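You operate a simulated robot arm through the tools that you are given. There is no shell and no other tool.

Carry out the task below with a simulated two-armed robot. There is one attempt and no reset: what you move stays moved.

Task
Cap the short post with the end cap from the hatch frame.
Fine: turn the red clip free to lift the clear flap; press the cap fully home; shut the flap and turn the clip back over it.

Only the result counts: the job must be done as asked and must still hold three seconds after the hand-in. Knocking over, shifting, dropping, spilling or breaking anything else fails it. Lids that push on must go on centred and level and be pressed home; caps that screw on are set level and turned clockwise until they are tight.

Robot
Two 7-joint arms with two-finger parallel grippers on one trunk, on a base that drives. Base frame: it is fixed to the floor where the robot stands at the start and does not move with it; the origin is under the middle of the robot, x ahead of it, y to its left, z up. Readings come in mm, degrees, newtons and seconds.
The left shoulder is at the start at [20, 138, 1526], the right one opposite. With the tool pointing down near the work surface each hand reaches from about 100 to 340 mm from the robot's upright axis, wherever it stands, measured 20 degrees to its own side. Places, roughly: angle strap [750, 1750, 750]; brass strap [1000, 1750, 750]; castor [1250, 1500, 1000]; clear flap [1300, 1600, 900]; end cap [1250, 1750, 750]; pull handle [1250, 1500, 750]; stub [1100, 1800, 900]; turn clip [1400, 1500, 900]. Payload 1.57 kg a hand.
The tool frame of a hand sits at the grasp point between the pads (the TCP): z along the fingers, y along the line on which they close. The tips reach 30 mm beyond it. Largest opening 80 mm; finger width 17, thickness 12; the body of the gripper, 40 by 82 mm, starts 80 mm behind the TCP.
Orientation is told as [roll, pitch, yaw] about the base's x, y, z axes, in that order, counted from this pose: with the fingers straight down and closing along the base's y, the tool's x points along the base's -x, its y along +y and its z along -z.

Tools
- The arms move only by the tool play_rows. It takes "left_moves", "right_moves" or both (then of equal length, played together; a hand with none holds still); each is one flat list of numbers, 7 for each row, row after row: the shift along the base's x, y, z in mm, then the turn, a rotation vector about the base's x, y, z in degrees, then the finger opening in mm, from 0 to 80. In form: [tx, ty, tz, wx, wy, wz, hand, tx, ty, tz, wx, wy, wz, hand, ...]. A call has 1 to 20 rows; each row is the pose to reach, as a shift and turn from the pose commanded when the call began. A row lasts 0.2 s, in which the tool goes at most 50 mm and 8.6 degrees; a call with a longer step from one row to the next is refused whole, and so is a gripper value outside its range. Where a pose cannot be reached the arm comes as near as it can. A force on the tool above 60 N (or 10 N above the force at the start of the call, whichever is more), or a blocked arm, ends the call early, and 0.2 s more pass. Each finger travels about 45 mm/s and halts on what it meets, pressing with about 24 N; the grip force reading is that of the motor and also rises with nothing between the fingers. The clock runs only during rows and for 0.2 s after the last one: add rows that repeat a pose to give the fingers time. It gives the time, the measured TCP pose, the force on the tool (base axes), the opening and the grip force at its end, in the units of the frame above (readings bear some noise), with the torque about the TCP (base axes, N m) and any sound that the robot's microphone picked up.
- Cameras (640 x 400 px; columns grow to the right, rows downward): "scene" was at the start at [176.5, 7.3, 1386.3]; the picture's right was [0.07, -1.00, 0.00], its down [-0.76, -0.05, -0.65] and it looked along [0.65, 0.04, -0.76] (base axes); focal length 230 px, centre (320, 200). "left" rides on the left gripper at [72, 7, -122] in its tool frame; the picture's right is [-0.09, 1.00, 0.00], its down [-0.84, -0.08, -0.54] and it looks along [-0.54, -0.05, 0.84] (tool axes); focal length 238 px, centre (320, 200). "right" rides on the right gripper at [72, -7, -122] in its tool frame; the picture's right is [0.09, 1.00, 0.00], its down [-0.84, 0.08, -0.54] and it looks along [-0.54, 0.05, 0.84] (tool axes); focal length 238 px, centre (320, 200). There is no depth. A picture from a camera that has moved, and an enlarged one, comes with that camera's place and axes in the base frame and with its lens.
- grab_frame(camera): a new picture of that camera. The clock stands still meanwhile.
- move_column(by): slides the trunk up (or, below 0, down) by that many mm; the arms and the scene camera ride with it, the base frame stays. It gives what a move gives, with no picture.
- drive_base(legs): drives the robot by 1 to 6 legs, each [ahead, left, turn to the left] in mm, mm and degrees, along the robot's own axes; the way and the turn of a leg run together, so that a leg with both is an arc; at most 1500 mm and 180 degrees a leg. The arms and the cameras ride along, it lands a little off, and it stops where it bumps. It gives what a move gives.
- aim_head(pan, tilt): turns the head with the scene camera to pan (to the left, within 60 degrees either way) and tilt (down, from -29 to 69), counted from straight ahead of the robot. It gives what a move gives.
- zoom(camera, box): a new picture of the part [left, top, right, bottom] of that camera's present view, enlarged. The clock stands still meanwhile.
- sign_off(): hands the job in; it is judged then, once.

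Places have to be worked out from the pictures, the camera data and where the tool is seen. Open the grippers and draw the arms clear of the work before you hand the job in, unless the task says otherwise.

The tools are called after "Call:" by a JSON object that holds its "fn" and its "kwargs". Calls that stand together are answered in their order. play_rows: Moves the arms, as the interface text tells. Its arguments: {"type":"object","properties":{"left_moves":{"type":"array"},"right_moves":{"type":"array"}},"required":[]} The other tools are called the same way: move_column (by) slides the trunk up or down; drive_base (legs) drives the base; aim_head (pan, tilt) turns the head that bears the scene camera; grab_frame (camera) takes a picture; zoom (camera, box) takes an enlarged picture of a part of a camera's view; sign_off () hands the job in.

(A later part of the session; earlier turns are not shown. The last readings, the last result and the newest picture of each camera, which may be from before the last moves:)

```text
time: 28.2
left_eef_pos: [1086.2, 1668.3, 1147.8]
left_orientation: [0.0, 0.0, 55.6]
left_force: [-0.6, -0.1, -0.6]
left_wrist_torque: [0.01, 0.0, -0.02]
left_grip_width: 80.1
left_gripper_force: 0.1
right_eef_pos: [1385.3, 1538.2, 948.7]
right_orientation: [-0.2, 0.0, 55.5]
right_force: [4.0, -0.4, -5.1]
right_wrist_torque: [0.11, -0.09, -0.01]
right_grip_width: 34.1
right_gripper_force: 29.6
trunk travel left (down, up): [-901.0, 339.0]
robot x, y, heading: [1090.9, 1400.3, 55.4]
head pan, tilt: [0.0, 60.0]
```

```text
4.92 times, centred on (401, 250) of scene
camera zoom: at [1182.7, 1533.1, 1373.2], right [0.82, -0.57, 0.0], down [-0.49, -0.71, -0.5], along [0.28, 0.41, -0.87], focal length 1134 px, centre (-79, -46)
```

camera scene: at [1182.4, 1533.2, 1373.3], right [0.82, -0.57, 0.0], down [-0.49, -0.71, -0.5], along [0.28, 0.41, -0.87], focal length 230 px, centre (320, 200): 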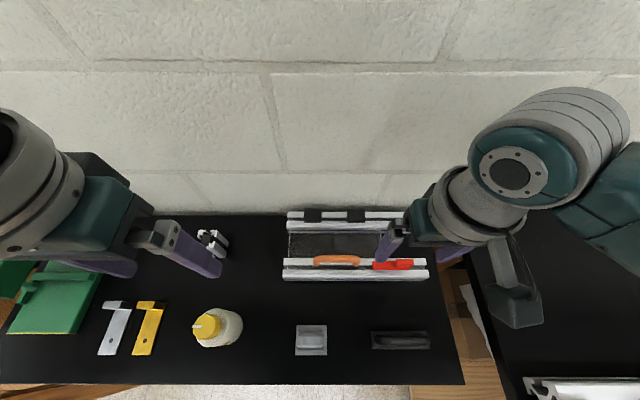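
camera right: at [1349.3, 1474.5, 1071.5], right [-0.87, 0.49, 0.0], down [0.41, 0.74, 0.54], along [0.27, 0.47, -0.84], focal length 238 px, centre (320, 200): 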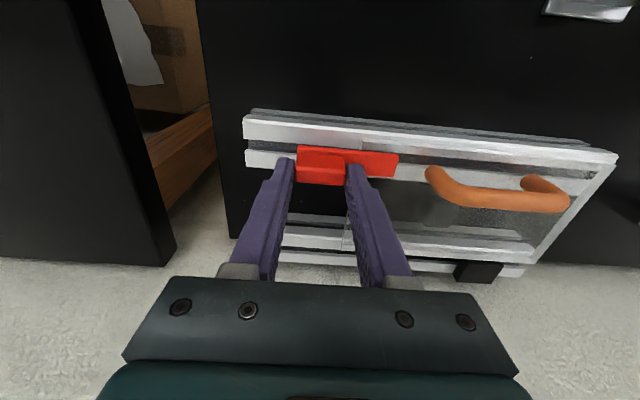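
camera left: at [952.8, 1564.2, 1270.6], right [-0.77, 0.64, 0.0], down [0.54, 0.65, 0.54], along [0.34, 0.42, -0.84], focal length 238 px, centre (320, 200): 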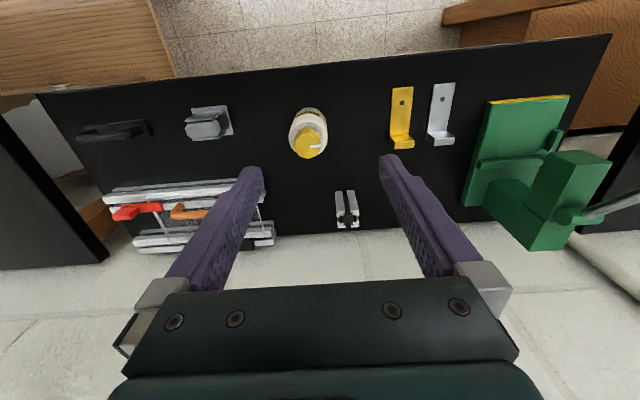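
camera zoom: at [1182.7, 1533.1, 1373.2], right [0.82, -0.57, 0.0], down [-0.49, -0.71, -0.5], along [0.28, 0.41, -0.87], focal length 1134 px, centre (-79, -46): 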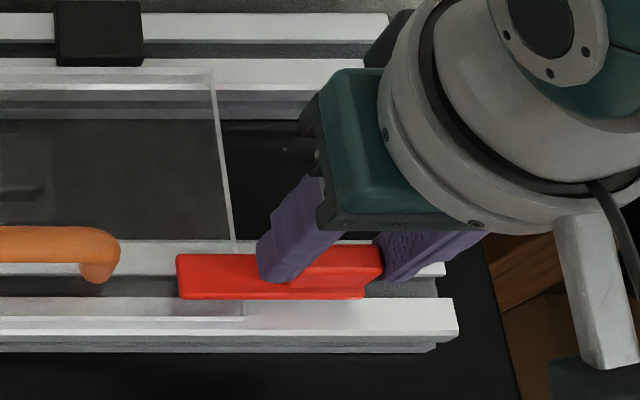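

Gripped (34 mm wide). I test-turn by +8° and read the forces to judge where the pivot is.

Call:
{"fn": "play_rows", "kwargs": {"right_moves": [0, 0, 0, 0, 0, 4, 25, 0, 0, 0, 0, 0, 8, 25, 0, 0, 0, 0, 0, 8, 25]}}

Call:
{"fn": "zoom", "kwargs": {"camera": "scene", "box": [336, 210, 466, 290]}}

```text
time: 29.0
left_eef_pos: [1086.0, 1667.7, 1147.7]
left_orientation: [0.0, 0.1, 55.6]
left_force: [0.2, 0.5, 0.5]
left_wrist_torque: [0.02, -0.02, 0.0]
left_grip_width: 80.3
left_gripper_force: 0.1
right_eef_pos: [1386.0, 1538.4, 949.5]
right_orientation: [-0.2, 0.1, 63.5]
right_force: [3.5, -1.3, -7.1]
right_wrist_torque: [0.62, -0.44, 0.05]
right_grip_width: 33.8
right_gripper_force: 41.7
trunk travel left (down, up): [-901.0, 339.0]
robot x, y, heading: [1091.8, 1392.6, 55.4]
head pan, tilt: [0.0, 60.0]
```

```text
4.92 times, centred on (401, 250) of scene
camera zoom: at [1182.6, 1533.1, 1373.2], right [0.82, -0.57, 0.0], down [-0.49, -0.71, -0.5], along [0.28, 0.41, -0.87], focal length 1134 px, centre (-79, -46)
```

zoom: 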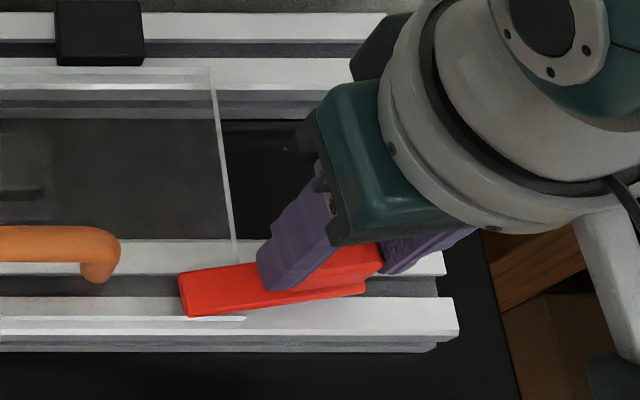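

It turned freely with low force: the pivot is under the grip. I keep turning toward 90°.

Call:
{"fn": "play_rows", "kwargs": {"right_moves": [0, 0, 0, 0, 0, 8.2, 25, 0, 0, 0, 0, 0, 16.4, 25, 0, 0, 0, 0, 0, 24.6, 25, 0, 0, 0, 0, 0, 32.8, 25, 0, 0, 0, 0, 0, 41, 25]}}

Call:
{"fn": "play_rows", "kwargs": {"right_moves": [0, 0, 0, 0, 0, 8.2, 25, 0, 0, 0, 0, 0, 16.4, 25, 0, 0, 0, 0, 0, 24.6, 25, 0, 0, 0, 0, 0, 32.8, 25, 0, 0, 0, 0, 0, 41, 25, 0, 0, 0, 0, 0, 41, 25]}}

Call:
{"fn": "zoom", "kwargs": {"camera": "scene", "box": [336, 210, 466, 290]}}

```text
time: 30.2
left_eef_pos: [1085.9, 1667.6, 1149.6]
left_orientation: [0.1, 0.0, 55.6]
left_force: [0.6, -0.9, 0.5]
left_wrist_torque: [0.0, 0.01, -0.03]
left_grip_width: 80.3
left_gripper_force: 0.0
right_eef_pos: [1383.5, 1536.6, 949.0]
right_orientation: [0.0, 0.1, 104.7]
right_force: [-2.4, -2.9, 6.4]
right_wrist_torque: [0.39, 0.0, 0.01]
right_grip_width: 34.0
right_gripper_force: 41.5
trunk travel left (down, up): [-901.0, 339.0]
robot x, y, heading: [1085.7, 1391.4, 55.7]
head pan, tilt: [0.0, 60.0]
```

```text
time: 31.6
left_eef_pos: [1084.8, 1667.7, 1148.8]
left_orientation: [0.1, 0.1, 55.6]
left_force: [-0.4, 0.2, -0.4]
left_wrist_torque: [-0.02, -0.02, -0.01]
left_grip_width: 80.1
left_gripper_force: 0.0
right_eef_pos: [1383.4, 1536.4, 948.3]
right_orientation: [0.2, 0.1, 145.8]
right_force: [-13.6, -8.0, 25.1]
right_wrist_torque: [-0.59, -0.23, -0.14]
right_grip_width: 33.8
right_gripper_force: 41.4
trunk travel left (down, up): [-901.0, 339.0]
robot x, y, heading: [1086.9, 1396.1, 55.6]
head pan, tilt: [0.0, 60.0]
```

```text
4.92 times, centred on (401, 250) of scene
camera zoom: at [1181.8, 1532.7, 1373.3], right [0.82, -0.57, 0.0], down [-0.49, -0.71, -0.5], along [0.28, 0.41, -0.87], focal length 1134 px, centre (-79, -46)
```

zoom: 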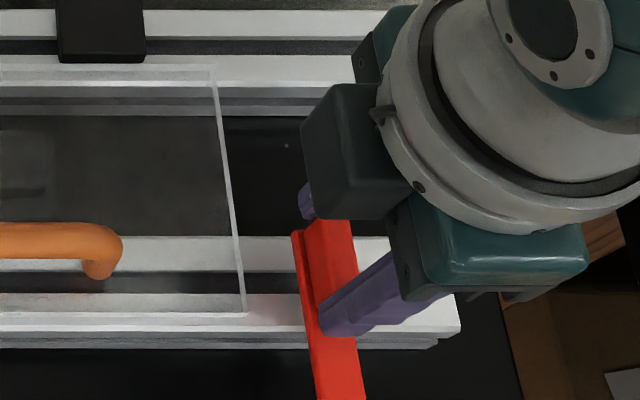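

The clip now points away from the flap (90°). I release it and raise the hand.

Call:
{"fn": "play_rows", "kwargs": {"right_moves": [0, 0, 0, 0, 0, 0, 40, 0, 0, 0, 0, 0, 0, 60, 0, 0, 0, 0, 0, 0, 60, 0, 0, 30, 0, 0, 0, 60, 0, 0, 75, 0, 0, 0, 60]}}

Call:
{"fn": "grab_frame", "kwargs": {"camera": "right"}}

Call:
{"fn": "grab_frame", "kwargs": {"camera": "scene"}}

```text
time: 32.8
left_eef_pos: [1085.1, 1667.9, 1148.5]
left_orientation: [0.0, 0.1, 55.6]
left_force: [0.3, 0.2, -0.1]
left_wrist_torque: [0.0, -0.03, 0.03]
left_grip_width: 79.7
left_gripper_force: 0.1
right_eef_pos: [1384.2, 1536.5, 1022.7]
right_orientation: [0.1, 0.1, 145.5]
right_force: [-0.2, -0.6, 0.7]
right_wrist_torque: [-0.04, -0.03, -0.02]
right_grip_width: 59.9
right_gripper_force: 0.0
trunk travel left (down, up): [-901.0, 339.0]
robot x, y, heading: [1084.7, 1393.2, 55.5]
head pan, tilt: [0.0, 60.0]
```

```text
taken
camera right: at [1446.9, 1502.1, 1146.2], right [-0.49, -0.87, 0.0], down [-0.73, 0.41, 0.54], along [-0.47, 0.26, -0.84], focal length 238 px, centre (320, 200)
```

right: 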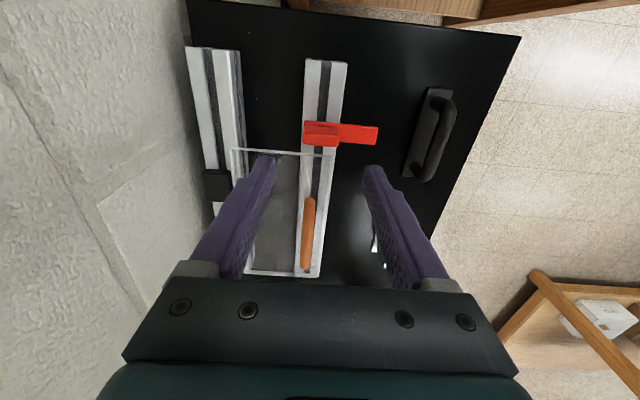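

```text
taken
camera scene: at [1182.3, 1533.2, 1373.2], right [0.82, -0.57, 0.0], down [-0.49, -0.71, -0.5], along [0.28, 0.41, -0.87], focal length 230 px, centre (320, 200)
```

scene: 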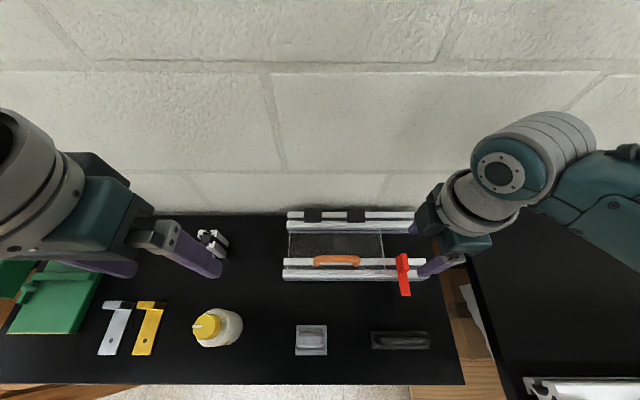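

The clip is clear of the flap. The right hand already closes across the handle's direction, so I locate the handle precisely.

Call:
{"fn": "zoom", "kwargs": {"camera": "right", "box": [220, 140, 380, 290]}}

Call:
{"fn": "zoom", "kwargs": {"camera": "scene", "box": [276, 200, 436, 300]}}

```text
2.67 times, centred on (300, 215) of right
camera zoom: at [1446.9, 1502.1, 1146.2], right [-0.49, -0.87, 0.0], down [-0.73, 0.41, 0.54], along [-0.47, 0.26, -0.84], focal length 636 px, centre (373, 160)
```

zoom: 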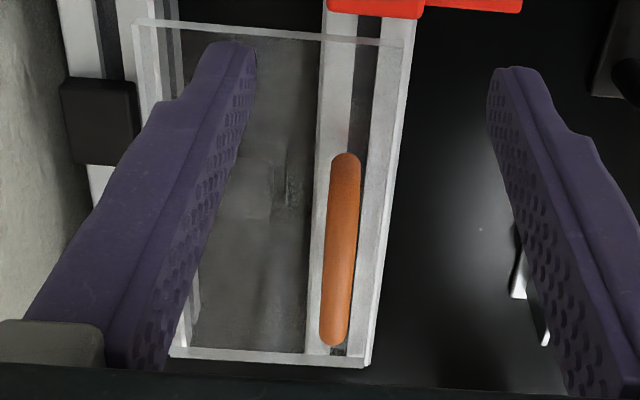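

```text
4.00 times, centred on (356, 250) of scene
camera zoom: at [1182.3, 1533.2, 1373.2], right [0.82, -0.57, 0.0], down [-0.49, -0.71, -0.5], along [0.28, 0.41, -0.87], focal length 921 px, centre (176, 0)
```

zoom: 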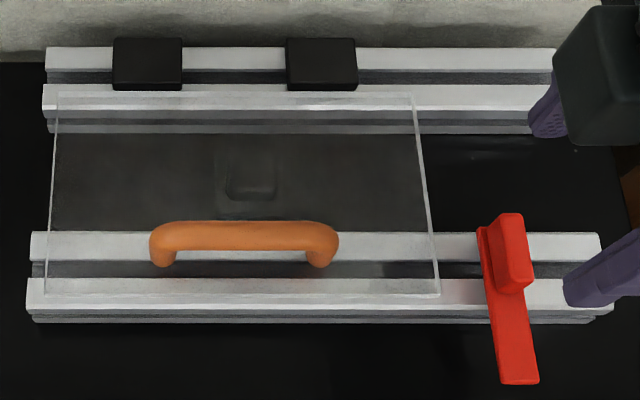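

Handle bar centre is at about (1278, 1615, 933); I grip it 25 mm right of centre. First I move over it and check.

Call:
{"fn": "play_rows", "kwargs": {"right_moves": [-30, 22, 0, 0, 0, 0, 60, -60, 45, 0, 0, 0, 0, 60, -85.6, 64.4, -10, 0, 0, 0, 60, -85.6, 64.4, -22, 0, 0, 0, 60, -85.6, 64.4, -22, 0, 0, 0, 60]}}

Call:
{"fn": "grab_frame", "kwargs": {"camera": "right"}}

Call:
{"fn": "zoom", "kwargs": {"camera": "scene", "box": [276, 200, 436, 300]}}

```text
time: 34.0
left_eef_pos: [1085.2, 1669.4, 1147.5]
left_orientation: [0.0, 0.1, 55.6]
left_force: [-0.2, -0.5, -0.3]
left_wrist_torque: [0.02, 0.02, 0.01]
left_grip_width: 79.9
left_gripper_force: 0.1
right_eef_pos: [1298.7, 1603.1, 1002.9]
right_orientation: [-0.2, 0.1, 145.7]
right_force: [0.6, 0.0, 0.6]
right_wrist_torque: [-0.02, 0.02, 0.04]
right_grip_width: 60.0
right_gripper_force: 0.2
trunk travel left (down, up): [-901.0, 339.0]
robot x, y, heading: [1088.1, 1392.6, 55.9]
head pan, tilt: [0.0, 60.0]
```

```text
taken
camera right: at [1361.3, 1567.3, 1124.5], right [-0.49, -0.87, 0.0], down [-0.73, 0.41, 0.54], along [-0.47, 0.26, -0.84], focal length 238 px, centre (320, 200)
```

right: 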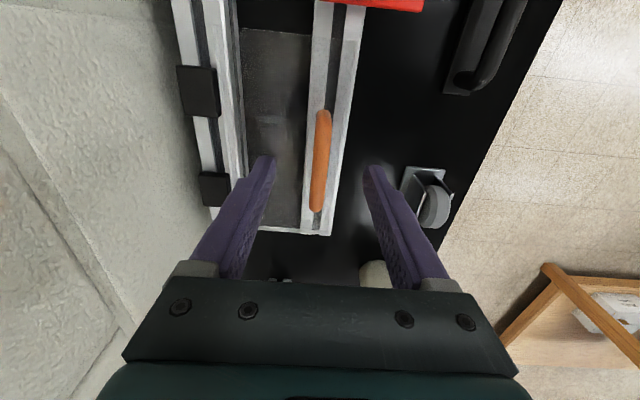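

```text
4.00 times, centred on (356, 250) of scene
camera zoom: at [1182.4, 1533.2, 1373.3], right [0.82, -0.57, 0.0], down [-0.49, -0.71, -0.5], along [0.28, 0.41, -0.87], focal length 921 px, centre (176, 0)
```

zoom: 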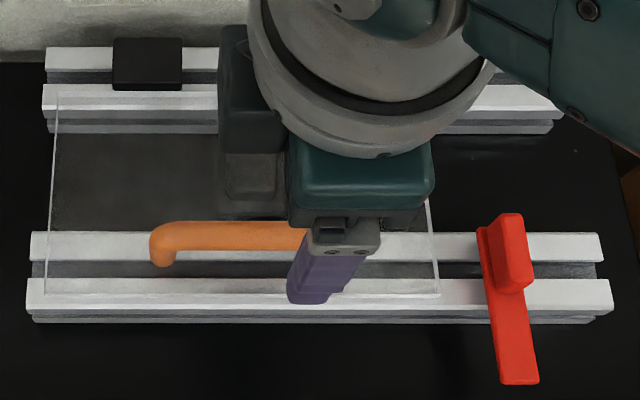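

The bar lies within 2 mm of the finger centre line. I lower to z 948 and close on the bar.

Call:
{"fn": "play_rows", "kwargs": {"right_moves": [-1, -1.6, -30, 0, 0, 0, 60, -1, -1.6, -54, 0, 0, 0, 60, -1, -1.6, -54, 0, 0, 0, 40, -1, -1.6, -54, 0, 0, 0, 20, -1, -1.6, -54, 0, 0, 0, 6, -1, -1.6, -54, 0, 0, 0, 6, -1, -1.6, -54, 0, 0, 0, 6]}}

Call:
{"fn": "zoom", "kwargs": {"camera": "scene", "box": [276, 200, 436, 300]}}

Call:
{"fn": "grab_frame", "kwargs": {"camera": "right"}}

```text
time: 35.6
left_eef_pos: [1087.4, 1670.3, 1149.7]
left_orientation: [-0.1, -0.2, 55.5]
left_force: [0.3, 0.2, -0.4]
left_wrist_torque: [0.0, -0.01, 0.0]
left_grip_width: 79.9
left_gripper_force: 0.0
right_eef_pos: [1300.0, 1595.3, 960.0]
right_orientation: [-0.6, 0.0, 145.7]
right_force: [11.3, 14.0, 0.1]
right_wrist_torque: [0.53, -0.14, 0.0]
right_grip_width: 22.0
right_gripper_force: 8.8
right hand out of reach, approached as far as the arm can: row 2, 3, 4, 5, 6, 7
trunk travel left (down, up): [-901.0, 339.0]
robot x, y, heading: [1092.5, 1394.9, 55.7]
head pan, tilt: [0.0, 60.0]
```

```text
4.00 times, centred on (356, 250) of scene
camera zoom: at [1183.5, 1534.8, 1373.9], right [0.82, -0.57, 0.0], down [-0.49, -0.71, -0.5], along [0.28, 0.41, -0.86], focal length 921 px, centre (176, 0)
```

zoom: 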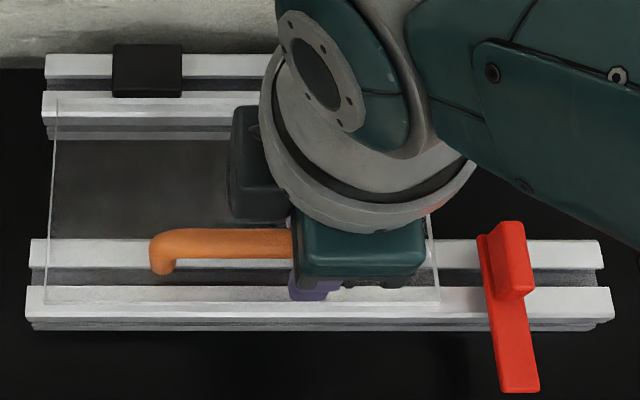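

```text
taken
camera right: at [1362.6, 1558.3, 1083.3], right [-0.49, -0.87, -0.01], down [-0.74, 0.4, 0.54], along [-0.47, 0.27, -0.84], focal length 238 px, centre (320, 200)
```

right: 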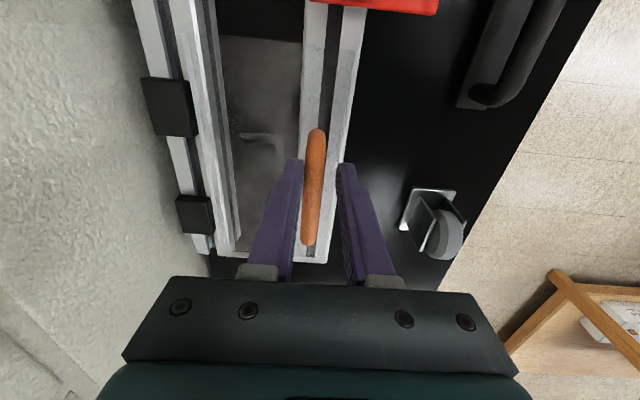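

The arm ran out of reach there, with a slight side force. I open, raise the hand, then lower the trunk for more reach.

Call:
{"fn": "play_rows", "kwargs": {"right_moves": [0, 0, 0, 0, 0, 0, 40, 0, 0, 0, 0, 0, 0, 60, 0, 0, 5, 0, 0, 0, 60, 0, 0, 40, 0, 0, 0, 60, 0, 0, 80, 0, 0, 0, 60, 0, 0, 120, 0, 0, 0, 60]}}

Call:
{"fn": "grab_frame", "kwargs": {"camera": "scene"}}

```text
time: 37.0
left_eef_pos: [1085.4, 1667.5, 1148.5]
left_orientation: [0.1, 0.1, 55.7]
left_force: [0.1, -0.3, 0.3]
left_wrist_torque: [0.0, -0.02, -0.04]
left_grip_width: 80.0
left_gripper_force: 0.1
right_eef_pos: [1298.9, 1588.3, 1079.9]
right_orientation: [0.0, 0.2, 145.6]
right_force: [-0.4, 0.7, 0.2]
right_wrist_torque: [0.0, -0.03, 0.0]
right_grip_width: 59.9
right_gripper_force: 0.0
trunk travel left (down, up): [-901.0, 339.0]
robot x, y, heading: [1089.4, 1394.3, 55.6]
head pan, tilt: [0.0, 60.0]
```

```text
taken
camera scene: at [1182.3, 1533.2, 1373.3], right [0.82, -0.57, 0.0], down [-0.49, -0.71, -0.5], along [0.28, 0.41, -0.87], focal length 230 px, centre (320, 200)
```

scene: 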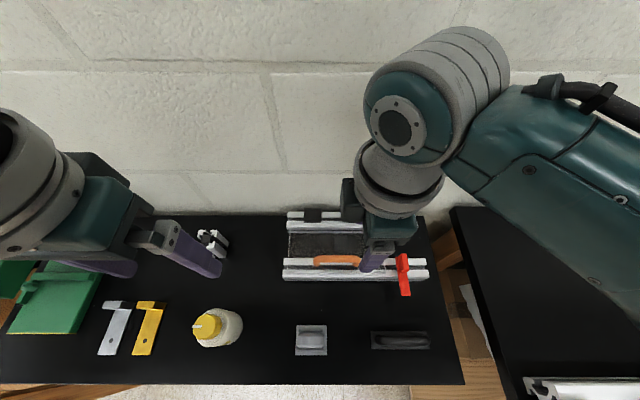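

Both hands go up 60 mm first, then the trunk goes down 150 mm.

Call:
{"fn": "play_rows", "kwargs": {"left_moves": [0, 0, 30, 0, 0, 0, 80, 0, 0, 60, 0, 0, 0, 80], "right_moves": [0, 0, 35, 0, 0, 0, 60, 0, 0, 70, 0, 0, 0, 60]}}

Call:
{"fn": "move_column", "kwargs": {"by": -150}}

Call:
{"fn": "grab_frame", "kwargs": {"camera": "scene"}}

Call:
{"fn": "grab_frame", "kwargs": {"camera": "right"}}

```text
time: 37.6
left_eef_pos: [1045.9, 1693.9, 1164.5]
left_orientation: [8.3, 0.1, 54.0]
left_force: [0.8, 0.4, -0.4]
left_wrist_torque: [0.0, -0.01, 0.02]
left_grip_width: 80.2
left_gripper_force: 0.1
left hand out of reach, approached as far as the arm can: row 1, 2
right_eef_pos: [1298.5, 1590.8, 1140.0]
right_orientation: [0.0, 0.1, 145.6]
right_force: [0.1, -0.5, -0.4]
right_wrist_torque: [-0.04, 0.0, 0.0]
right_grip_width: 59.9
right_gripper_force: 0.0
trunk travel left (down, up): [-901.0, 339.0]
robot x, y, heading: [1086.6, 1396.1, 55.6]
head pan, tilt: [0.0, 60.0]
stopped in row 2 (left hand): the arm was blocked; the commanded pose is now the measured one
```

```text
time: 39.3
left_eef_pos: [1046.9, 1693.7, 1014.5]
left_orientation: [8.4, 0.3, 54.0]
left_force: [0.7, 0.1, 0.7]
left_wrist_torque: [-0.01, 0.03, 0.0]
left_grip_width: 80.0
left_gripper_force: 0.2
right_eef_pos: [1297.2, 1590.6, 990.5]
right_orientation: [0.0, 0.0, 145.6]
right_force: [0.2, 0.7, -0.3]
right_wrist_torque: [-0.04, 0.0, 0.03]
right_grip_width: 59.9
right_gripper_force: 0.0
trunk travel left (down, up): [-751.0, 489.0]
robot x, y, heading: [1090.3, 1391.1, 55.5]
head pan, tilt: [0.0, 60.0]
```

```text
taken
camera scene: at [1182.3, 1533.3, 1223.3], right [0.82, -0.57, 0.0], down [-0.49, -0.71, -0.5], along [0.28, 0.41, -0.87], focal length 230 px, centre (320, 200)
```

scene: 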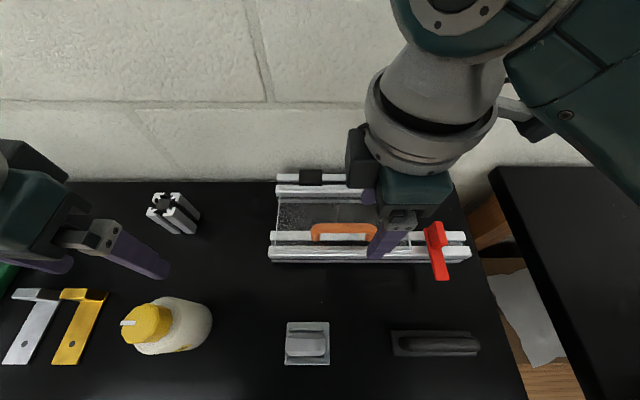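

```text
taken
camera right: at [1360.6, 1555.0, 1113.0], right [-0.49, -0.87, 0.0], down [-0.73, 0.41, 0.54], along [-0.47, 0.26, -0.84], focal length 238 px, centre (320, 200)
```

right: 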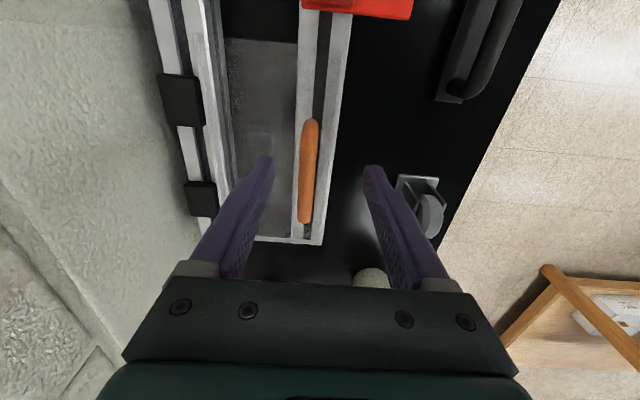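

Good view. The bar is 9.5 mm ahead of the finger line; I correct, lower to z 948 and grip.

Call:
{"fn": "play_rows", "kwargs": {"right_moves": [4, 7, -15, 0, 0, 0, 60, 4, 9, -42, 0, 0, 0, 60, 4, 9, -42, 0, 0, 0, 60]}}

Call:
{"fn": "grab_frame", "kwargs": {"camera": "right"}}

Call:
{"fn": "zoom", "kwargs": {"camera": "scene", "box": [260, 160, 480, 300]}}

```text
time: 40.1
left_eef_pos: [1047.5, 1693.9, 1014.1]
left_orientation: [8.3, 0.3, 54.1]
left_force: [0.5, -0.2, 0.4]
left_wrist_torque: [0.01, 0.02, 0.02]
left_grip_width: 79.9
left_gripper_force: 0.0
right_eef_pos: [1302.9, 1599.3, 948.2]
right_orientation: [0.0, 0.1, 145.6]
right_force: [0.3, -0.3, -0.8]
right_wrist_torque: [-0.03, -0.03, 0.0]
right_grip_width: 60.0
right_gripper_force: 0.0
trunk travel left (down, up): [-751.0, 489.0]
robot x, y, heading: [1091.0, 1396.5, 55.9]
head pan, tilt: [0.0, 60.0]
```

```text
taken
camera right: at [1364.5, 1564.5, 1070.9], right [-0.49, -0.87, 0.0], down [-0.73, 0.41, 0.54], along [-0.47, 0.26, -0.84], focal length 238 px, centre (320, 200)
```

right: 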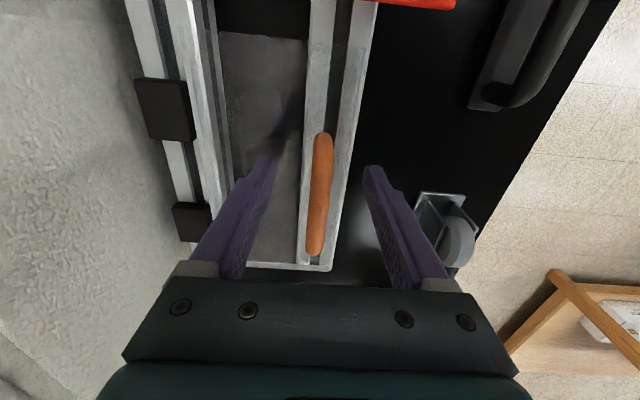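

```text
2.86 times, centred on (370, 230) of scene
camera zoom: at [1182.3, 1533.2, 1223.3], right [0.82, -0.57, 0.0], down [-0.49, -0.71, -0.5], along [0.28, 0.41, -0.87], focal length 658 px, centre (177, 114)
```

zoom: 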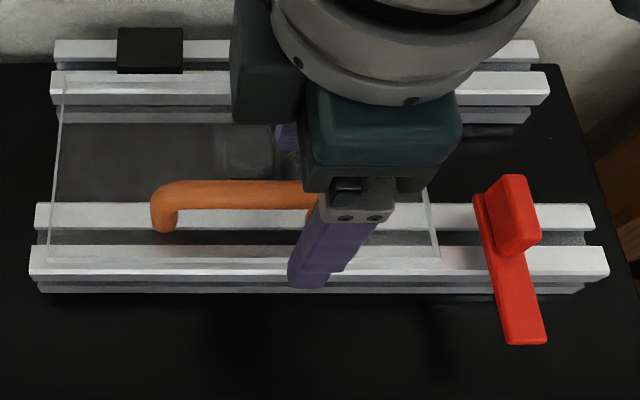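

Centred on the bar. Closing the fingers.

Call:
{"fn": "play_rows", "kwargs": {"right_moves": [0, 0, 0, 0, 0, 0, 40, 0, 0, 0, 0, 0, 0, 20, 0, 0, 0, 0, 0, 0, 5, 0, 0, 0, 0, 0, 0, 5, 0, 0, 0, 0, 0, 0, 5]}}

```text
time: 41.3
left_eef_pos: [1047.1, 1693.7, 1013.6]
left_orientation: [8.3, 0.3, 54.1]
left_force: [-0.2, 1.0, 0.1]
left_wrist_torque: [-0.01, 0.02, 0.03]
left_grip_width: 80.2
left_gripper_force: 0.0
right_eef_pos: [1302.1, 1598.3, 948.0]
right_orientation: [0.0, 0.0, 145.6]
right_force: [-2.4, -2.7, 3.0]
right_wrist_torque: [-0.1, -0.04, -0.03]
right_grip_width: 13.5
right_gripper_force: 29.8
trunk travel left (down, up): [-751.0, 489.0]
robot x, y, heading: [1086.3, 1390.1, 55.5]
head pan, tilt: [0.0, 60.0]
```

Bar held (13.5 mm). I start lifting along the hinge arc to about 20° and read the forces.

Call:
{"fn": "play_rows", "kwargs": {"right_moves": [0.8, 1.2, 6, 0, 0, 0, 5, 2.2, 3.2, 11.5, 0, 0, 0, 5, 4.0, 5.9, 18, 0, 0, 0, 5, 7.9, 11.6, 29.3, 0, 0, 0, 5, 7.9, 11.6, 29.3, 0, 0, 0, 5]}}

Call:
{"fn": "grab_frame", "kwargs": {"camera": "scene"}}

Call:
{"fn": "grab_frame", "kwargs": {"camera": "right"}}

```text
time: 42.5
left_eef_pos: [1046.1, 1693.7, 1015.3]
left_orientation: [8.4, 0.2, 54.1]
left_force: [-0.1, 0.5, -0.6]
left_wrist_torque: [0.03, 0.02, 0.01]
left_grip_width: 80.1
left_gripper_force: 0.0
right_eef_pos: [1308.3, 1613.0, 977.2]
right_orientation: [-0.1, -0.1, 145.7]
right_force: [-1.8, 7.5, -10.8]
right_wrist_torque: [-0.21, 0.1, -0.3]
right_grip_width: 13.9
right_gripper_force: 30.9
trunk travel left (down, up): [-751.0, 489.0]
robot x, y, heading: [1091.0, 1392.9, 55.7]
head pan, tilt: [0.0, 60.0]
```

```text
taken
camera scene: at [1181.7, 1533.9, 1223.3], right [0.82, -0.57, 0.0], down [-0.49, -0.71, -0.5], along [0.28, 0.41, -0.87], focal length 230 px, centre (320, 200)
```

scene: 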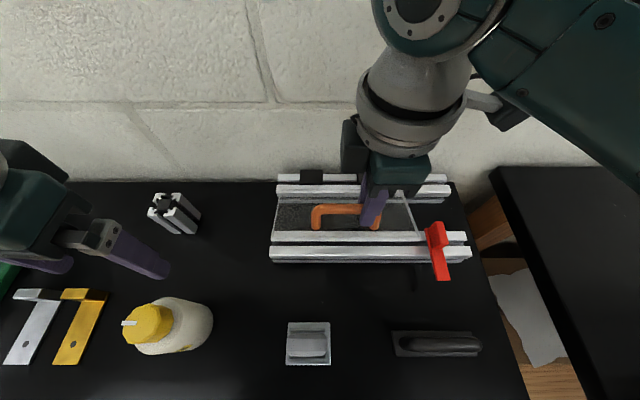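

```text
taken
camera right: at [1371.9, 1576.7, 1100.1], right [-0.49, -0.87, 0.0], down [-0.73, 0.41, 0.54], along [-0.47, 0.27, -0.84], focal length 238 px, centre (320, 200)
```

right: 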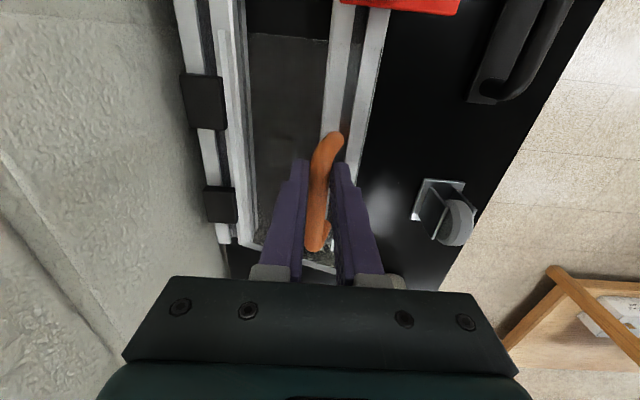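

The flap is rising well with moderate force pulling slightly ahead and down. I continue to about 40°.

Call:
{"fn": "play_rows", "kwargs": {"right_moves": [3.5, 5, 6.2, 0, 0, 0, 5, 7, 10.2, 12, 0, 0, 0, 5, 11, 16, 17.5, 0, 0, 0, 5, 15, 21.8, 22, 0, 0, 0, 5, 15, 21.8, 22, 0, 0, 0, 5]}}

Call:
{"fn": "grab_frame", "kwargs": {"camera": "scene"}}

Call:
{"fn": "grab_frame", "kwargs": {"camera": "left"}}

Call:
{"fn": "grab_frame", "kwargs": {"camera": "right"}}

```text
time: 43.7
left_eef_pos: [1045.2, 1693.6, 1014.7]
left_orientation: [8.5, 0.4, 54.1]
left_force: [0.3, -0.8, -0.7]
left_wrist_torque: [0.0, 0.0, 0.0]
left_grip_width: 80.0
left_gripper_force: 0.1
right_eef_pos: [1321.6, 1632.8, 999.2]
right_orientation: [0.1, -0.3, 145.7]
right_force: [-19.5, -4.2, 13.4]
right_wrist_torque: [-0.69, -0.05, -0.58]
right_grip_width: 14.1
right_gripper_force: 29.9
trunk travel left (down, up): [-751.0, 489.0]
robot x, y, heading: [1092.5, 1394.3, 55.7]
head pan, tilt: [0.0, 60.0]
```

```text
taken
camera scene: at [1180.3, 1533.1, 1223.3], right [0.82, -0.57, 0.0], down [-0.49, -0.71, -0.5], along [0.28, 0.41, -0.87], focal length 230 px, centre (320, 200)
```

scene: 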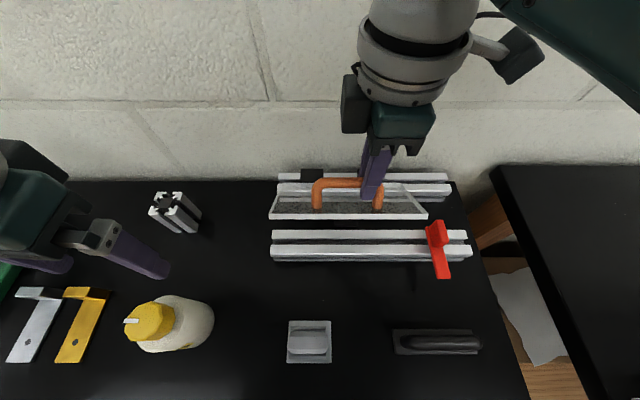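

```text
taken
camera left: at [1011.8, 1628.4, 1136.2], right [-0.74, 0.65, 0.15], down [0.62, 0.59, 0.52], along [0.25, 0.48, -0.84], focal length 238 px, centre (320, 200)
```

left: 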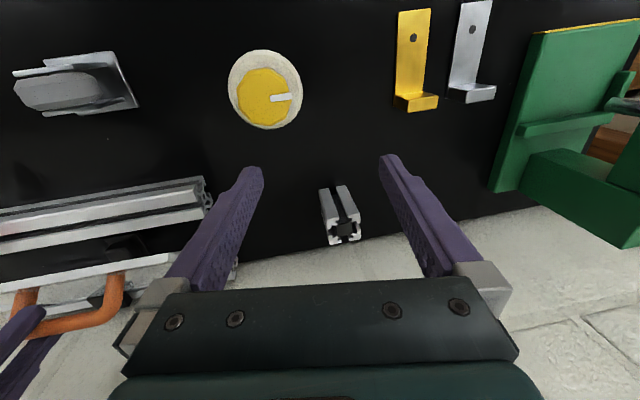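

```text
taken
camera right: at [1384.9, 1597.6, 1121.9], right [-0.48, -0.87, 0.0], down [-0.73, 0.41, 0.55], along [-0.48, 0.26, -0.84], focal length 238 px, centre (320, 200)
```

right: 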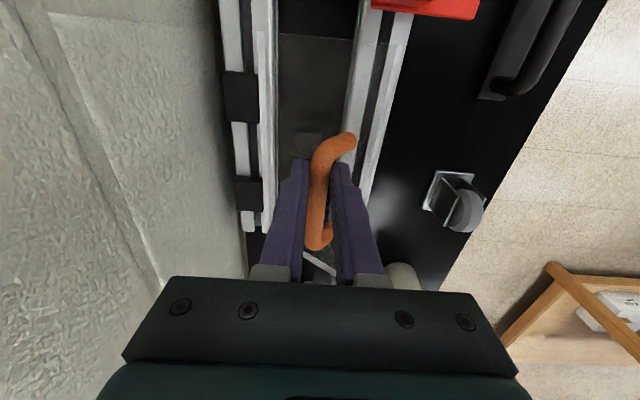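

The flap is at about 45° and held by the right hand. Now the left hand, fingers closed and tilted away from the right wrist, goes to the robot side of the flap's front edge near its left end.

Call:
{"fn": "play_rows", "kwargs": {"left_moves": [30, -16, 0, -0.2, -5.5, 0, 50, 60, -32, 0, -0.4, -11, 0, 30, 90, -47, 0, -0.7, -16.5, 0, 10, 122, -63, -5, -1, -22, 0, 0, 150, -79, -15, -1.2, -27.6, 0, 0, 150, -79, -15, -1.2, -27.6, 0, 0, 150, -79, -15, -1.2, -27.6, 0, 0], "right_moves": [-1, -0.4, 1, 0, 0, 0, 5, -2, -0.8, 2, 0, 0, 0, 5, -2, -0.8, 2, 0, 0, 0, 5, -2, -0.8, 2, 0, 0, 0, 5, -2, -0.8, 2, 0, 0, 0, 5, -2, -0.8, 2, 0, 0, 0, 5, -2, -0.8, 2, 0, 0, 0, 5]}}

Call:
{"fn": "grab_frame", "kwargs": {"camera": "scene"}}

Call:
{"fn": "grab_frame", "kwargs": {"camera": "left"}}

```text
time: 44.5
left_eef_pos: [1090.2, 1680.6, 1008.1]
left_orientation: [4.1, -8.5, 52.5]
left_force: [0.4, -0.6, 0.5]
left_wrist_torque: [0.01, 0.01, -0.01]
left_grip_width: 14.6
left_gripper_force: 0.3
right_eef_pos: [1322.0, 1633.2, 999.4]
right_orientation: [-0.1, -0.2, 145.4]
right_force: [-3.1, 7.0, -12.3]
right_wrist_torque: [0.16, 0.43, -0.4]
right_grip_width: 14.1
right_gripper_force: 30.5
trunk travel left (down, up): [-751.0, 489.0]
robot x, y, heading: [1087.3, 1395.5, 55.8]
head pan, tilt: [0.0, 60.0]
stopped in row 3 (left hand): the arm was blocked; the commanded pose is now the measured one
```

```text
taken
camera scene: at [1181.5, 1534.1, 1223.1], right [0.83, -0.56, 0.0], down [-0.49, -0.71, -0.5], along [0.28, 0.41, -0.87], focal length 230 px, centre (320, 200)
```

scene: 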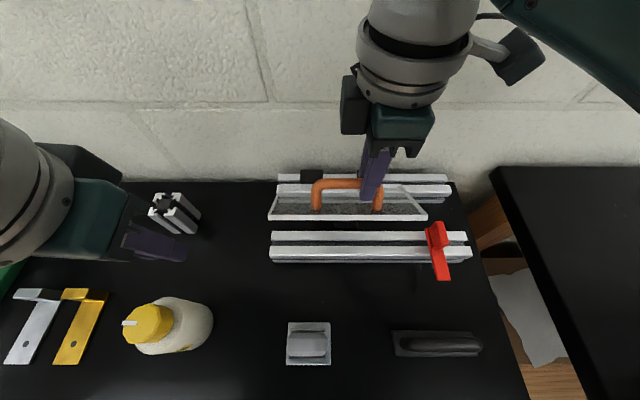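

```text
taken
camera left: at [1037.1, 1608.7, 1117.7], right [-0.74, 0.67, 0.08], down [0.55, 0.52, 0.65], along [0.39, 0.53, -0.75], focal length 238 px, centre (320, 200)
```

left: 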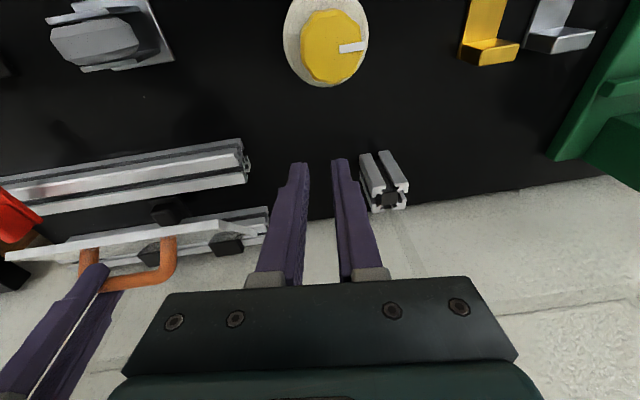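

The left arm got blocked while tilting. I try the translation alone, keeping the present orientation.

Call:
{"fn": "play_rows", "kwargs": {"left_moves": [27, -15, 0, 0, 0, 0, 0, 55, -31, 0, 0, 0, 0, 0, 82, -46, 0, 0, 0, 0, 0, 105, -62, 0, 0, 0, 0, 0, 105, -62, 0, 0, 0, 0, 0]}}

Call:
{"fn": "grab_frame", "kwargs": {"camera": "scene"}}

Call:
{"fn": "grab_frame", "kwargs": {"camera": "left"}}

```text
time: 45.4
left_eef_pos: [1133.4, 1664.8, 994.1]
left_orientation: [12.6, -8.6, 50.6]
left_force: [-0.6, 0.4, -0.9]
left_wrist_torque: [-0.01, -0.01, 0.03]
left_grip_width: 0.0
left_gripper_force: 21.6
right_eef_pos: [1321.3, 1633.6, 1000.0]
right_orientation: [-0.2, -0.3, 145.5]
right_force: [-2.9, 6.9, -9.3]
right_wrist_torque: [0.32, 0.53, -0.45]
right_grip_width: 13.7
right_gripper_force: 30.3
trunk travel left (down, up): [-751.0, 489.0]
robot x, y, heading: [1085.9, 1396.7, 55.8]
head pan, tilt: [0.0, 60.0]
stopped in row 4 (left hand): the arm was blocked; the commanded pose is now the measured one
```

```text
taken
camera scene: at [1181.6, 1534.1, 1223.4], right [0.83, -0.56, 0.0], down [-0.49, -0.71, -0.5], along [0.28, 0.41, -0.87], focal length 230 px, centre (320, 200)
```

scene: 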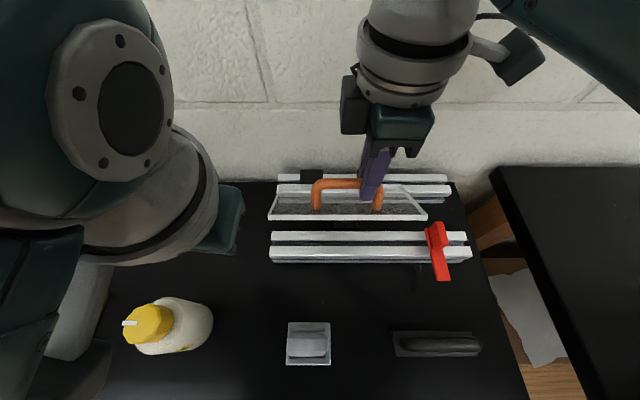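

```text
taken
camera left: at [1093.1, 1583.1, 1102.0], right [-0.71, 0.66, 0.23], down [0.63, 0.46, 0.63], along [0.31, 0.59, -0.74], focal length 238 px, centre (320, 200)
```

left: 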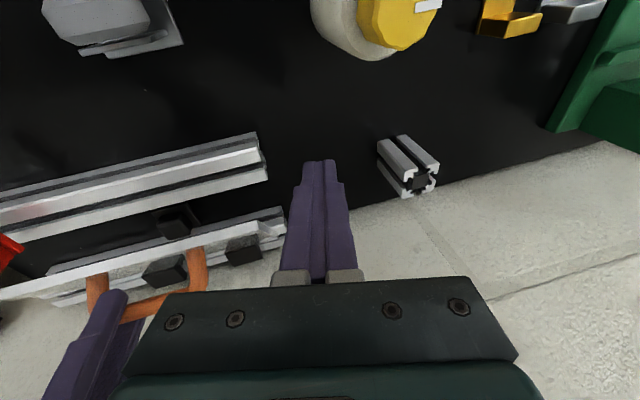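

The left arm nears a joint limit in that tilt. I turn the left hand back upright and see whether it then moves freely.

Call:
{"fn": "play_rows", "kwargs": {"left_moves": [0, 0, 0, -5, -1.4, 1.7, 0, 0, 0, 0, -10, -2.8, 3.4, 0, 0, 0, 0, -14.6, -4.2, 5, 0, 0, 0, 0, -14.6, -4.2, 5, 0]}}

Call:
{"fn": "play_rows", "kwargs": {"left_moves": [15, -10, 0, 0, 0, 0, 0, 30, -20, 0, 0, 0, 0, 0, 45, -32, 0, 0, 0, 0, 0, 45, -32, 0, 0, 0, 0, 0]}}

Call:
{"fn": "grab_frame", "kwargs": {"camera": "scene"}}

```text
time: 46.4
left_eef_pos: [1121.6, 1672.5, 991.2]
left_orientation: [2.9, 0.6, 56.4]
left_force: [-0.4, 0.2, -0.4]
left_wrist_torque: [0.0, -0.02, -0.01]
left_grip_width: 0.0
left_gripper_force: 21.7
right_eef_pos: [1322.2, 1633.5, 1000.3]
right_orientation: [-0.2, -0.1, 145.5]
right_force: [-4.5, 8.8, -11.4]
right_wrist_torque: [0.17, 0.28, -0.51]
right_grip_width: 13.7
right_gripper_force: 30.6
trunk travel left (down, up): [-751.0, 489.0]
robot x, y, heading: [1090.2, 1392.5, 55.5]
head pan, tilt: [0.0, 60.0]
```

```text
time: 47.6
left_eef_pos: [1139.3, 1665.4, 981.9]
left_orientation: [7.9, -0.2, 56.9]
left_force: [0.2, -1.0, -0.5]
left_wrist_torque: [-0.01, -0.03, 0.01]
left_grip_width: 0.1
left_gripper_force: 21.3
right_eef_pos: [1322.2, 1634.1, 1000.3]
right_orientation: [-0.2, -0.2, 145.4]
right_force: [-2.8, 4.6, -6.9]
right_wrist_torque: [0.05, 0.08, -0.48]
right_grip_width: 13.9
right_gripper_force: 30.2
trunk travel left (down, up): [-751.0, 489.0]
robot x, y, heading: [1089.3, 1392.8, 55.8]
head pan, tilt: [0.0, 60.0]
stopped in row 4 (left hand): the arm was blocked; the commanded pose is now the measured one
```

```text
taken
camera scene: at [1181.7, 1534.1, 1223.4], right [0.83, -0.56, 0.0], down [-0.49, -0.71, -0.5], along [0.28, 0.41, -0.87], focal length 230 px, centre (320, 200)
```

scene: 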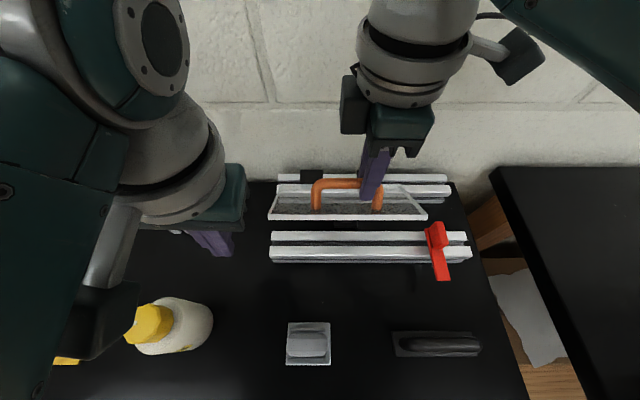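

Mirroring the right arm's good posture, I turn the left hand by about −90° yaw, which also narrows its body toward the right hand.

Call:
{"fn": "play_rows", "kwargs": {"left_moves": [-3, 2, 2, 0, 0, -8.4, 0, -6, 4, 4, 0, 0, -16.8, 0, -6, 4, 6, 0, 0, -25.2, 0, -6, 4, 8, 0, 0, -33.6, 0, -6, 4, 8, 0, 0, -42, 0, -6, 4, 8, 0, 0, -42, 0]}}

Call:
{"fn": "grab_frame", "kwargs": {"camera": "scene"}}

```text
time: 49.0
left_eef_pos: [1137.5, 1666.4, 990.8]
left_orientation: [7.2, 0.0, 14.7]
left_force: [-0.1, -0.4, 0.7]
left_wrist_torque: [0.01, -0.03, -0.03]
left_grip_width: 0.0
left_gripper_force: 21.6
right_eef_pos: [1321.7, 1633.4, 1000.2]
right_orientation: [-0.2, -0.1, 145.5]
right_force: [-5.0, 8.0, -8.3]
right_wrist_torque: [0.31, 0.35, -0.46]
right_grip_width: 13.9
right_gripper_force: 30.3
trunk travel left (down, up): [-751.0, 489.0]
robot x, y, heading: [1091.4, 1393.0, 55.6]
head pan, tilt: [0.0, 60.0]
```

```text
taken
camera scene: at [1181.4, 1534.4, 1223.3], right [0.83, -0.56, 0.0], down [-0.49, -0.71, -0.5], along [0.28, 0.41, -0.87], focal length 230 px, centre (320, 200)
```

scene: 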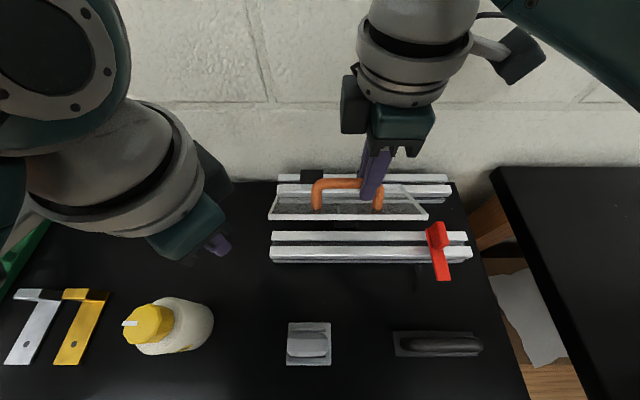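

That moved freely. Now I bring the left hand to the robot side of the flap edge and level it.

Call:
{"fn": "play_rows", "kwargs": {"left_moves": [15, -12, 0, -2, -0.5, -6, 0, 31, -24, -4, -4, -1, -12, 0, 47, -36, -8, -5.5, -1.4, -18, 0, 62, -47, -12, -7, -1.8, -22, 0, 62, -47, -12, -7, -1.8, -22, 0]}}

Call:
{"fn": "grab_frame", "kwargs": {"camera": "scene"}}

Call:
{"fn": "grab_frame", "kwargs": {"camera": "left"}}

```text
time: 50.2
left_eef_pos: [1198.5, 1621.1, 978.0]
left_orientation: [0.2, -1.3, -7.1]
left_force: [-0.2, 0.5, 0.8]
left_wrist_torque: [0.01, 0.0, 0.03]
left_grip_width: 0.0
left_gripper_force: 21.5
right_eef_pos: [1323.0, 1634.0, 1000.3]
right_orientation: [-0.1, -0.1, 145.5]
right_force: [-5.6, 8.0, -6.9]
right_wrist_torque: [0.19, 0.16, -0.45]
right_grip_width: 13.7
right_gripper_force: 30.1
trunk travel left (down, up): [-751.0, 489.0]
robot x, y, heading: [1087.1, 1392.5, 55.7]
head pan, tilt: [0.0, 60.0]
```

```text
taken
camera scene: at [1181.3, 1534.4, 1223.3], right [0.83, -0.56, 0.0], down [-0.49, -0.71, -0.5], along [0.28, 0.41, -0.87], focal length 230 px, centre (320, 200)
```

scene: 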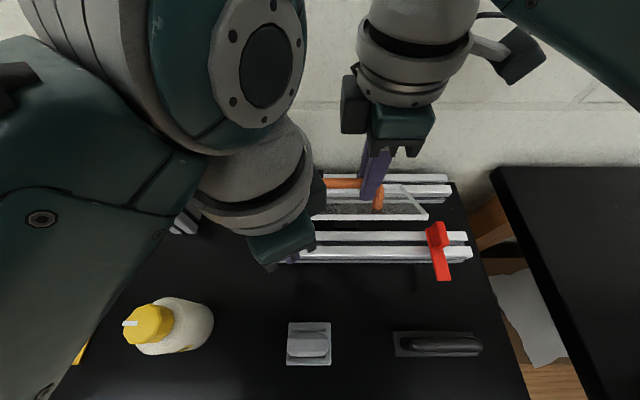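

```text
taken
camera left: at [1125.8, 1635.3, 1097.9], right [0.21, 0.98, 0.01], down [0.81, -0.18, 0.56], along [0.55, -0.12, -0.83], focal length 238 px, centre (320, 200)
```

left: 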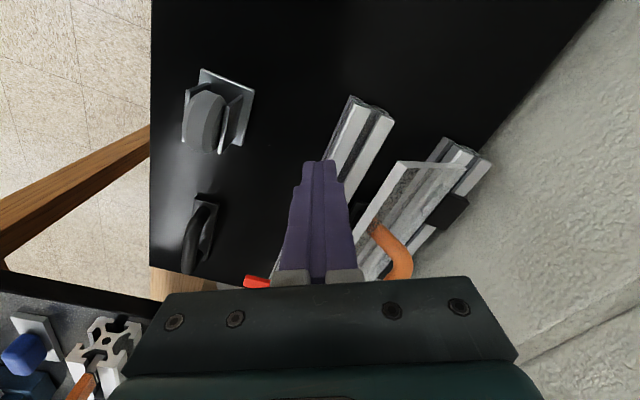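

The left fingers stand just on the robot side of the flap's edge. I push ahead gently until they touch it.

Call:
{"fn": "play_rows", "kwargs": {"left_moves": [4.5, 6.6, 0, 0, 0, 0, 0, 9, 13.2, 0, 0, 0, 0, 0, 12.4, 18.2, 0, 0, 0, 0, 0]}}

Call:
{"fn": "grab_frame", "kwargs": {"camera": "left"}}

```text
time: 51.0
left_eef_pos: [1211.0, 1638.8, 977.7]
left_orientation: [0.2, -1.3, -7.2]
left_force: [-0.6, -0.7, 0.5]
left_wrist_torque: [0.04, 0.04, 0.0]
left_grip_width: 0.1
left_gripper_force: 21.5
right_eef_pos: [1321.4, 1632.9, 1000.4]
right_orientation: [-0.1, 0.0, 145.5]
right_force: [-6.8, 7.8, -6.1]
right_wrist_torque: [0.24, 0.17, -0.49]
right_grip_width: 13.7
right_gripper_force: 30.2
trunk travel left (down, up): [-751.0, 489.0]
robot x, y, heading: [1090.0, 1393.8, 55.5]
head pan, tilt: [0.0, 60.0]
```

```text
taken
camera left: at [1138.5, 1653.4, 1098.0], right [0.21, 0.98, 0.0], down [0.81, -0.18, 0.56], along [0.55, -0.12, -0.83], focal length 238 px, centre (320, 200)
```

left: 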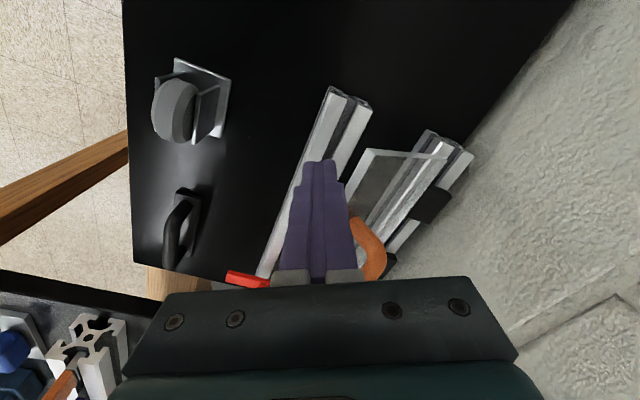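

No contact force yet; a bit further ahead.

Call:
{"fn": "play_rows", "kwargs": {"left_moves": [3, 4.3, 0, 0, 0, 0, 0, 5.6, 8.2, 0, 0, 0, 0, 0, 7.9, 11.5, 0, 0, 0, 0, 0]}}

Call:
{"fn": "zoom", "kwargs": {"camera": "left", "box": [240, 110, 480, 290]}}

Call:
{"fn": "grab_frame", "kwargs": {"camera": "scene"}}

```text
time: 51.8
left_eef_pos: [1214.4, 1643.7, 976.5]
left_orientation: [-0.8, -0.7, -7.4]
left_force: [-21.2, -30.5, 14.5]
left_wrist_torque: [-0.39, 0.21, -0.05]
left_grip_width: 0.2
left_gripper_force: 21.4
right_eef_pos: [1320.0, 1632.4, 999.7]
right_orientation: [-0.4, -0.1, 145.5]
right_force: [2.1, 22.7, -15.7]
right_wrist_torque: [0.03, -0.48, -0.34]
right_grip_width: 13.8
right_gripper_force: 30.0
trunk travel left (down, up): [-751.0, 489.0]
robot x, y, heading: [1090.9, 1392.4, 55.5]
head pan, tilt: [0.0, 60.0]
```

```text
2.22 times, centred on (360, 200) of left
camera zoom: at [1143.2, 1660.3, 1096.7], right [0.22, 0.98, -0.01], down [0.81, -0.17, 0.55], along [0.54, -0.13, -0.83], focal length 530 px, centre (231, 200)
```

zoom: 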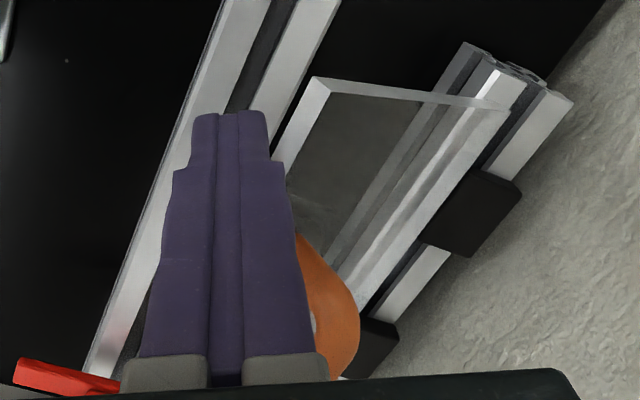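

```text
taken
camera scene: at [1179.4, 1532.3, 1222.7], right [0.83, -0.56, 0.0], down [-0.49, -0.72, -0.5], along [0.28, 0.41, -0.87], focal length 230 px, centre (320, 200)
```

scene: 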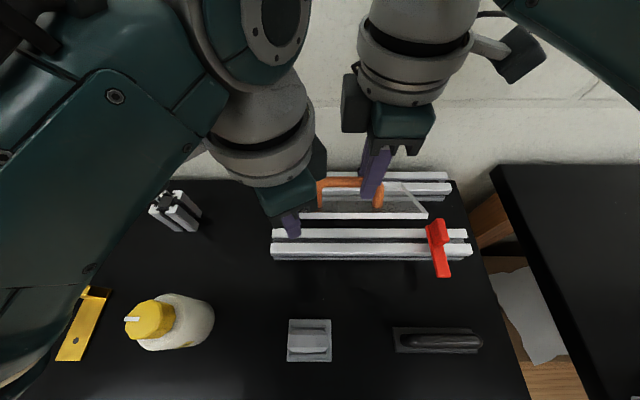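

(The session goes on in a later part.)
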